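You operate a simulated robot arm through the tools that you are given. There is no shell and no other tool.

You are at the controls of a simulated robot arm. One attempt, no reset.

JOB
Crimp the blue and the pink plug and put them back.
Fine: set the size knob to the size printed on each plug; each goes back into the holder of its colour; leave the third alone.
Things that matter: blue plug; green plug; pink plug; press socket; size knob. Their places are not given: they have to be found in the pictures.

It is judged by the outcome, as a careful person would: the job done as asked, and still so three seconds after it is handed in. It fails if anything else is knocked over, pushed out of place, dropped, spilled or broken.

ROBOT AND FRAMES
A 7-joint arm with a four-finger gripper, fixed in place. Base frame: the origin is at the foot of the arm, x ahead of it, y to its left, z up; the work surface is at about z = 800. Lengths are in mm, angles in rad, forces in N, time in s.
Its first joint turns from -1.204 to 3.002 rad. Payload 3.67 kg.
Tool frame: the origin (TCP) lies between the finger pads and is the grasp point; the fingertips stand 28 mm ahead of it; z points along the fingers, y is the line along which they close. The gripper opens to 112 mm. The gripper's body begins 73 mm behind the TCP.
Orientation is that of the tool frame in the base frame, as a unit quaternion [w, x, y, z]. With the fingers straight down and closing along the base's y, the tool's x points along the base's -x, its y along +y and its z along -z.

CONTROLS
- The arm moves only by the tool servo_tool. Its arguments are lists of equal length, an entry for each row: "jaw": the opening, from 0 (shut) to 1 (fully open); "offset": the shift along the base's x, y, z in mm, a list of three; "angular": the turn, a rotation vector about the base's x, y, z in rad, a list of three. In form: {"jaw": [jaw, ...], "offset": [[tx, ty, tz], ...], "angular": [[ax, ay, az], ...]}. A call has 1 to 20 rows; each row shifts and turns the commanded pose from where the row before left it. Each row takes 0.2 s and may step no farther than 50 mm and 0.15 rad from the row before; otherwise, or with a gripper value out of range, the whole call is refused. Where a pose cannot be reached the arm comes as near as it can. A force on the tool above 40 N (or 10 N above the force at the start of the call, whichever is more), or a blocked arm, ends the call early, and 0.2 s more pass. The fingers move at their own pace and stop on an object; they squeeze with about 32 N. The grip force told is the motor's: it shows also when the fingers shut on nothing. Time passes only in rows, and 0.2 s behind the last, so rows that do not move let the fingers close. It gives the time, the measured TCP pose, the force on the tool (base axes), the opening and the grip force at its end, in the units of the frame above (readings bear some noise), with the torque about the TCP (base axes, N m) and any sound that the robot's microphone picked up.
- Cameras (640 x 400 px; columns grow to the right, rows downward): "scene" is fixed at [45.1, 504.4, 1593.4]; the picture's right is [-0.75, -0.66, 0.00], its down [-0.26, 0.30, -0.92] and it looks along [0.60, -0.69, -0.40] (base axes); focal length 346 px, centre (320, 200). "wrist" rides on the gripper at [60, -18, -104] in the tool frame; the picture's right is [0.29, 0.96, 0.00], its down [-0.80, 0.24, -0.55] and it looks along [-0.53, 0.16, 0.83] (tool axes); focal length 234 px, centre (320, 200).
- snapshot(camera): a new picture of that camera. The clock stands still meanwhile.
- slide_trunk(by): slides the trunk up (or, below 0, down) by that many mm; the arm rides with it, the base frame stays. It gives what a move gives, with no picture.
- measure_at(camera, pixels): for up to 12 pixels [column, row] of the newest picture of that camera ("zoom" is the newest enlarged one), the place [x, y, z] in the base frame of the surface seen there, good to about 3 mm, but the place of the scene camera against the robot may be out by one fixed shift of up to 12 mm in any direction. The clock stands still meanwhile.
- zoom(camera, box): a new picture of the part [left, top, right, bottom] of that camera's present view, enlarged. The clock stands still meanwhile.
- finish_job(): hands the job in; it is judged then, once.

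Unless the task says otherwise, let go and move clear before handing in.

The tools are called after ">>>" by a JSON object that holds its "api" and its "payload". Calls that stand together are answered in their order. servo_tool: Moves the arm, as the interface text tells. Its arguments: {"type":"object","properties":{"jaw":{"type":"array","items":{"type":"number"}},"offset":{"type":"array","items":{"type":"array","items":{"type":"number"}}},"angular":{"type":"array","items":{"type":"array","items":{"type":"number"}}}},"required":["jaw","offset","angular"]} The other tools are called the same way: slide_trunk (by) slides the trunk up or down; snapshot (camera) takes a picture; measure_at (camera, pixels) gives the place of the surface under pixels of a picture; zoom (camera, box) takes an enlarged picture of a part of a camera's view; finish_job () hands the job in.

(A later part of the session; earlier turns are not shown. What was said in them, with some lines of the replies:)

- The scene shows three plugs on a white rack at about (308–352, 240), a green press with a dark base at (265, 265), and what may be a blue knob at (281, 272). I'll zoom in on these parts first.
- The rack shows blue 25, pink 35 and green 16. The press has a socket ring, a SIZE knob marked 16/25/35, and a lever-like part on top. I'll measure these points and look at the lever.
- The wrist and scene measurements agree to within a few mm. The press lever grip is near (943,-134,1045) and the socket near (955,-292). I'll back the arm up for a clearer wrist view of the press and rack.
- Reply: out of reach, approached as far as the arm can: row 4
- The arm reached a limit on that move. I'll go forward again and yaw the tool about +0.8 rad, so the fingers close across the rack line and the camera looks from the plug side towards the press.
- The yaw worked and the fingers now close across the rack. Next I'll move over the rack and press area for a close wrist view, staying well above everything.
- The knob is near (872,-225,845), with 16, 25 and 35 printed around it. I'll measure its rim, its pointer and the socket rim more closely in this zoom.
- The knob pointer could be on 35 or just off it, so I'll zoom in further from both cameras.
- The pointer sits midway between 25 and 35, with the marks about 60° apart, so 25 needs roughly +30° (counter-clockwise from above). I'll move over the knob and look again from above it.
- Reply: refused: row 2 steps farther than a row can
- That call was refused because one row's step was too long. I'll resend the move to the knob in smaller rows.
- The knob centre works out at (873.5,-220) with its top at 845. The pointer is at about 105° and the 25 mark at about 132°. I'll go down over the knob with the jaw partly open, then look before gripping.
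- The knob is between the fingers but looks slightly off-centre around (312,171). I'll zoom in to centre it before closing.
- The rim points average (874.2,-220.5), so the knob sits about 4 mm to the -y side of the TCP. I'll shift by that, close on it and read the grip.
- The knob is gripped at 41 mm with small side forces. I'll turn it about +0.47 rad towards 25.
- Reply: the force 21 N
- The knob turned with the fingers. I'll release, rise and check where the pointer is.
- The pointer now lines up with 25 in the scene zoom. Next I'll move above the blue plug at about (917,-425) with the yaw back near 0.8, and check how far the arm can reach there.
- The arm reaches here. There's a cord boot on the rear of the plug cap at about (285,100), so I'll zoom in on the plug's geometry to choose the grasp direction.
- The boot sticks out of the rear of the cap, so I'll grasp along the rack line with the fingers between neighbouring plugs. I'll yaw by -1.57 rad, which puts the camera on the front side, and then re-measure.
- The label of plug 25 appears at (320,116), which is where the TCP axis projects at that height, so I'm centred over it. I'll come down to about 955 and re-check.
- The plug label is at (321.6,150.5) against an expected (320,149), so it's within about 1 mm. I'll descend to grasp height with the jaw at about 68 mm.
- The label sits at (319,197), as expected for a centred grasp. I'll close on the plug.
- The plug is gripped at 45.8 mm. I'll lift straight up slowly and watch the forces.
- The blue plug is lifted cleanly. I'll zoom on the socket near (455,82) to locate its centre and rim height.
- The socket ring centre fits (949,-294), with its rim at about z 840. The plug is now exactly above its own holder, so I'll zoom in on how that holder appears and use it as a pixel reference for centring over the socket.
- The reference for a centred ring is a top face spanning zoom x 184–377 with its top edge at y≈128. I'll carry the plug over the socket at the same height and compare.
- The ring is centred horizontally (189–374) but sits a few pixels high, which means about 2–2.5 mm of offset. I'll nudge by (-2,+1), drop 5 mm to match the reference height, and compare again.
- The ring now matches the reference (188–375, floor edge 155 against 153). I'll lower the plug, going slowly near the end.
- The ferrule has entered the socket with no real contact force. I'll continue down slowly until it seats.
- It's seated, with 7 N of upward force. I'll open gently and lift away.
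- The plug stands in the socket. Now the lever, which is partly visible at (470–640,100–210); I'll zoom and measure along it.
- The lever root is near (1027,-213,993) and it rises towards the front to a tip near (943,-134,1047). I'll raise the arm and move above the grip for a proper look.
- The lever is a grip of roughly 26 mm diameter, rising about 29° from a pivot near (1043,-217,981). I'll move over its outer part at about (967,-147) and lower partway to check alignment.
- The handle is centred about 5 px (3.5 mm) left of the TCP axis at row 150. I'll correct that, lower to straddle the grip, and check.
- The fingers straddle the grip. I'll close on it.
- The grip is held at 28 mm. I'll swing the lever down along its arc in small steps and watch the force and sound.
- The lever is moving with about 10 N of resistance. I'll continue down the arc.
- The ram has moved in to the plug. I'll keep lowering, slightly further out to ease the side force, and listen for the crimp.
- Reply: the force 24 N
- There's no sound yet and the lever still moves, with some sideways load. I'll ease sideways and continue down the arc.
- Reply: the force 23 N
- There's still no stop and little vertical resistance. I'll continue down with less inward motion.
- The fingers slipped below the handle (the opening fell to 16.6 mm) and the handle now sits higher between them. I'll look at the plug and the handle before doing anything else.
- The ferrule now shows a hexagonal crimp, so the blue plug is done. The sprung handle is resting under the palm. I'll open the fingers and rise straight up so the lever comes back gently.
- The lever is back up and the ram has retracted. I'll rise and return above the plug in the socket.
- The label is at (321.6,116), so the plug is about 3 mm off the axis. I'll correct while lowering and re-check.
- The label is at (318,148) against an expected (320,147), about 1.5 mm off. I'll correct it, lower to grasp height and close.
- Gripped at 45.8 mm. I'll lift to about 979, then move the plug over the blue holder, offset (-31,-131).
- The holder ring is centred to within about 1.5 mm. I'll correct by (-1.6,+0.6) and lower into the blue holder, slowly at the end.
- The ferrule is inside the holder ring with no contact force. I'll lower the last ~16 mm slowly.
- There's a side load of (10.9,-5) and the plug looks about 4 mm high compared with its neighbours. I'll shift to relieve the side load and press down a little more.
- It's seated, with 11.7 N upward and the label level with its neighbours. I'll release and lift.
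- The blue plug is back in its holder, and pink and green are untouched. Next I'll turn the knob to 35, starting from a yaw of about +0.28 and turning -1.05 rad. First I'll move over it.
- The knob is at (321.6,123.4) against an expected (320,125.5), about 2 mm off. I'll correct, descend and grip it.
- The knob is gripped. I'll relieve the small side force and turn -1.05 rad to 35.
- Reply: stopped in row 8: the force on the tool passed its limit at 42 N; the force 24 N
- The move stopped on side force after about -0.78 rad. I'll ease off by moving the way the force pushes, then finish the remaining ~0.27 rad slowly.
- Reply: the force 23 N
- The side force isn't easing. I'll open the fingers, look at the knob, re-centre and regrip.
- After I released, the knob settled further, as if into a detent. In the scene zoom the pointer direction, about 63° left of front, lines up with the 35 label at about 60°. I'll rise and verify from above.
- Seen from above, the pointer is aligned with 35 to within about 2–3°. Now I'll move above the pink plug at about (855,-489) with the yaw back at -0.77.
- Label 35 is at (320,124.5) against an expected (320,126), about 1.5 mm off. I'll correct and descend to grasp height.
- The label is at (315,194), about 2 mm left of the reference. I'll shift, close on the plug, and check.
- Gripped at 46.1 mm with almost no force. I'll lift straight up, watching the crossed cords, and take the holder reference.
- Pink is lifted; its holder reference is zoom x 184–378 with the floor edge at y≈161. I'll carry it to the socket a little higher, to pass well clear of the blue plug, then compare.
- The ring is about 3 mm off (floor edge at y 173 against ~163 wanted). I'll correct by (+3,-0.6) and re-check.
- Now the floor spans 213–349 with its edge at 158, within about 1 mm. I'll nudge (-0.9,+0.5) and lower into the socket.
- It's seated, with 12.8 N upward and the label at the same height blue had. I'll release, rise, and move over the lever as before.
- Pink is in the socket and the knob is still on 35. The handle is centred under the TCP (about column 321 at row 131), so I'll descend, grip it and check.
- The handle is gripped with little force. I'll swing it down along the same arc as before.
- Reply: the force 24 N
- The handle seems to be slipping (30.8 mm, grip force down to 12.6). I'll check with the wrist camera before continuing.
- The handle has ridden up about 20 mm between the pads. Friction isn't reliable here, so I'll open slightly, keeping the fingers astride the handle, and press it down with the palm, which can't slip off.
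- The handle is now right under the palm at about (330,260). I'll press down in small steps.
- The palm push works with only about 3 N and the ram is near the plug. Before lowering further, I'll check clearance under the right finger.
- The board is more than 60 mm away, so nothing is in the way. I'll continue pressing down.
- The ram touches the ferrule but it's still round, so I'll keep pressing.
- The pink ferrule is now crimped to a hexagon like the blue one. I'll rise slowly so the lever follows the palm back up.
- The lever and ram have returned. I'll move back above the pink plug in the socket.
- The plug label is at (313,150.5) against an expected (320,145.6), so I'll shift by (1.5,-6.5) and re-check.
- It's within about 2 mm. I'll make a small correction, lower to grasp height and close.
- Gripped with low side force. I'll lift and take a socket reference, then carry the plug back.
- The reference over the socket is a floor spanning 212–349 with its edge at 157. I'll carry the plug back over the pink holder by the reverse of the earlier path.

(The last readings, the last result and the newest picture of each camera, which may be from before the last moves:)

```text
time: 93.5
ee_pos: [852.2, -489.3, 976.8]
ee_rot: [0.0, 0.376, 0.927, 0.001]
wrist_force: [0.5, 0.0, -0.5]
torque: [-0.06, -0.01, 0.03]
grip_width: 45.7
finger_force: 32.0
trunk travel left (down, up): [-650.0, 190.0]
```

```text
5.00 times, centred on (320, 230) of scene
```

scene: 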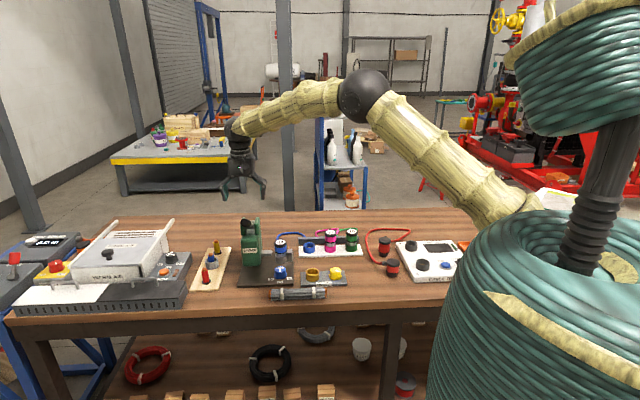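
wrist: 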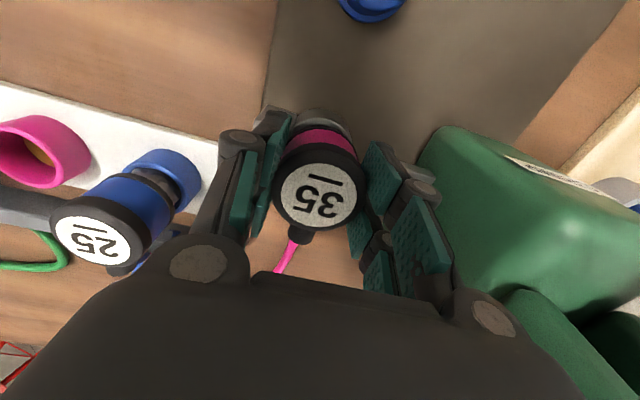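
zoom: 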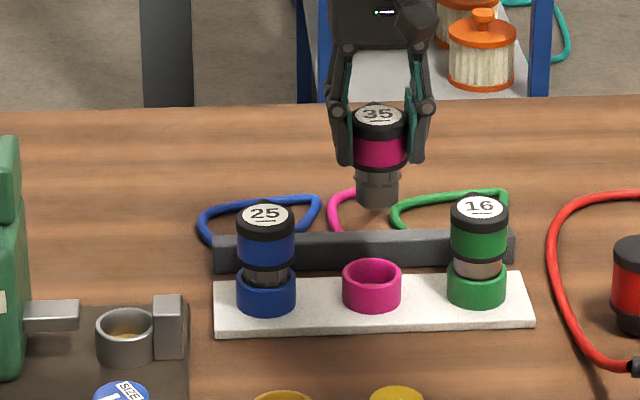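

The holder ring is about 2.5 mm to the right (194–389 against 184–378). I'll shift by (1.2,2.2) and re-check.

>>> {"api": "servo_tool", "payload": {"jaw": [0.3, 0.3, 0.3], "offset": [[1.2, 2.2, 0], [0, 0, 0], [0, 0, 0]], "angular": [[0, 0, 0], [0, 0, 0], [0, 0, 0]]}}

>>> {"api": "zoom", "payload": {"camera": "wrist", "box": [270, 60, 390, 160]}}

```text
time: 94.3
ee_pos: [854.2, -488.5, 977.7]
ee_rot: [-0.001, 0.376, 0.926, 0.001]
wrist_force: [0.4, -0.7, -2.2]
torque: [0.04, 0.01, -0.03]
grip_width: 45.5
finger_force: 32.6
trunk travel left (down, up): [-650.0, 190.0]
```

```text
4.00 times, centred on (330, 110) of wrist
```

zoom: 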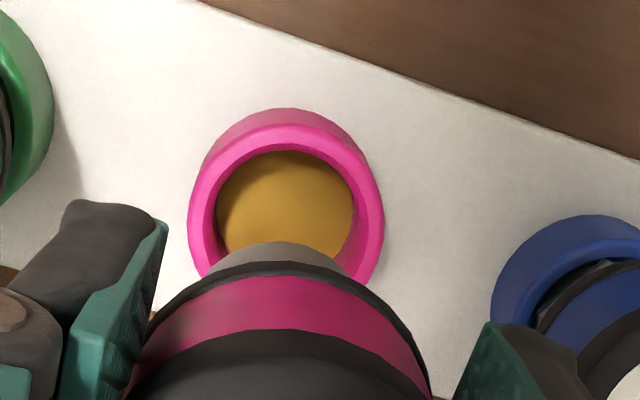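

That's nearly centred, with about 1.5 mm left. I'll correct by (-0.9,+1.5) and lower into the pink holder.

>>> {"api": "servo_tool", "payload": {"jaw": [0.3, 0.3, 0.3, 0.3, 0.3, 0.3, 0.3], "offset": [[-0.9, 1.5, 0], [0, 0, -20], [0, 0, -20], [0, 0, -15], [0, 0, -10], [0, 0, -6], [0, 0, 0]], "angular": [[0, 0, 0], [0, 0, 0], [0, 0, 0], [0, 0, 0], [0, 0, 0], [0, 0, 0], [0, 0, 0]]}}

>>> {"api": "zoom", "payload": {"camera": "scene", "box": [270, 200, 360, 270]}}

```text
time: 96.0
ee_pos: [854.6, -486.5, 907.7]
ee_rot: [-0.002, 0.376, 0.927, 0.002]
wrist_force: [0.5, 0.8, -0.1]
torque: [0.03, 0.02, 0.0]
grip_width: 45.7
finger_force: 32.3
trunk travel left (down, up): [-650.0, 190.0]
```

```text
5.71 times, centred on (315, 235) of scene
```

zoom: 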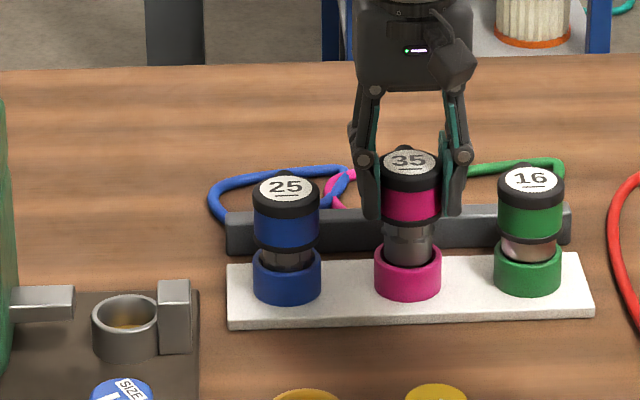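

>>> {"api": "servo_tool", "payload": {"jaw": [0.3, 0.3, 0.3, 0.3, 0.3, 0.3], "offset": [[0, 0, -5], [0, 0, -4], [0, 0, -3], [0, 0, -3], [0, 0, -2], [0, 0, 0]], "angular": [[0, 0, 0], [0, 0, 0], [0, 0, 0], [0, 0, 0], [0, 0, 0], [0, 0, 0]]}}

>>> {"api": "zoom", "payload": {"camera": "scene", "box": [270, 200, 360, 270]}}

```text
time: 97.3
ee_pos: [854.0, -487.3, 889.7]
ee_rot: [-0.002, 0.376, 0.927, 0.002]
wrist_force: [0.5, 0.0, -1.0]
torque: [-0.03, -0.03, 0.01]
grip_width: 45.6
finger_force: 32.5
trunk travel left (down, up): [-650.0, 190.0]
```

```text
5.71 times, centred on (315, 235) of scene
```

zoom: 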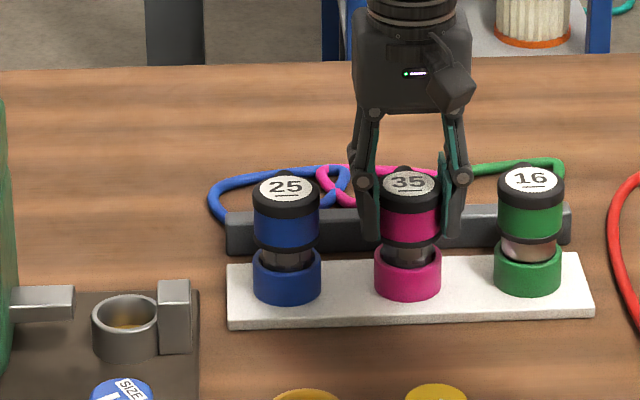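

It's almost at seating height (label row 182 against 183) with no contact yet. I'll lower a little more until it touches.

>>> {"api": "servo_tool", "payload": {"jaw": [0.3, 0.3, 0.3], "offset": [[0, 0, -1.2], [0, 0, -1], [0, 0, 0]], "angular": [[0, 0, 0], [0, 0, 0], [0, 0, 0]]}}

```text
time: 98.2
ee_pos: [855.2, -485.8, 890.4]
ee_rot: [0.0, 0.376, 0.927, 0.002]
wrist_force: [1.0, 1.7, 7.3]
torque: [0.03, 0.0, 0.04]
grip_width: 45.5
finger_force: 32.1
trunk travel left (down, up): [-650.0, 190.0]
```

It's seated with 7 N. I'll release and lift clear.

>>> {"api": "servo_tool", "payload": {"jaw": [0.45, 0.58, 0.58, 0.58, 0.58, 0.58, 0.58, 0.58, 0.58], "offset": [[0, 0, 0], [0, 0, 0], [0, 0, 15], [0, 0, 30], [0, 0, 40], [0, 0, 40], [0, 0, 40], [-30, 30, 20], [0, 0, 0]], "angular": [[0, 0, 0], [0, 0, 0], [0, 0, 0], [0, 0, 0], [0, 0, 0], [0, 0, 0], [0, 0, 0], [0, 0, 0], [0, 0, 0]]}}

>>> {"api": "snapshot", "payload": {"camera": "wrist"}}

>>> {"api": "zoom", "payload": {"camera": "scene", "box": [230, 205, 370, 295]}}

>>> {"api": "zoom", "payload": {"camera": "scene", "box": [290, 220, 370, 265]}}

>>> {"api": "snapshot", "payload": {"camera": "scene"}}

```text
time: 100.2
ee_pos: [822.3, -457.0, 1070.5]
ee_rot: [-0.003, 0.376, 0.926, 0.002]
wrist_force: [-0.3, -0.8, -0.7]
torque: [0.05, 0.07, -0.03]
grip_width: 65.0
finger_force: 0.1
trunk travel left (down, up): [-650.0, 190.0]
```

```text
taken
```

wrist: 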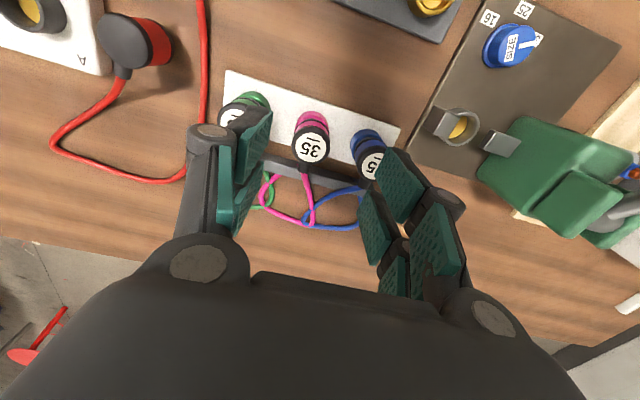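

```text
4.44 times, centred on (300, 250) of scene
```

zoom: 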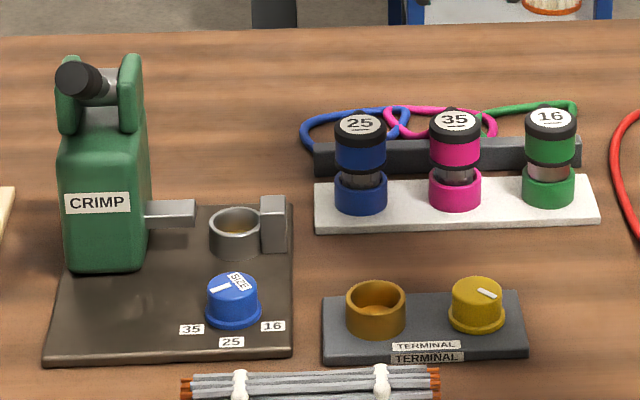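

```text
8.00 times, centred on (330, 242) of scene
```

zoom: 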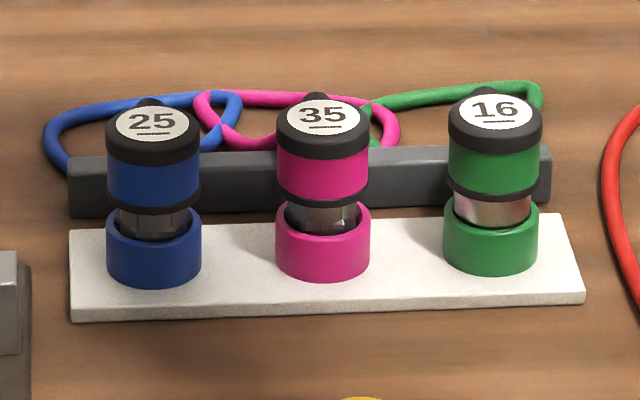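

```text
taken
```

scene: 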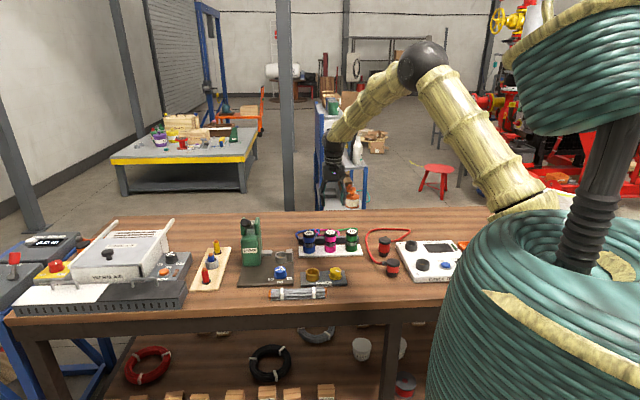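

Both plugs show hexagonal crimps and sit in their own holders at their original heights. Green and everything else is undisturbed, the lever is up, and the arm is clear. I'm handing the job in.

>>> {"api": "finish_job", "payload": {}}

```text
The job is handed in.
```

Both plugs are crimped and back in the holders of their colour, and the job is handed in.

- **Blue plug:** I set the size knob to 25 and crimped it. The ferrule, the metal sleeve at its base, now shows a hexagonal crimp.
- **Pink plug:** I set the knob to 35 and crimped it. Its ferrule shows the same hexagonal crimp.
- **Green plug:** I didn't touch it. In the last pictures nothing on the bench looked knocked over or moved.

The handle slipped in the gripper during both lever pulls. I finished the pink crimp by pressing the lever down with the gripper's palm.

The knob is left on 35, the lever is back up, and the arm is clear of the bench. No sound was reported at either crimp, so I judged both from the pictures alone.
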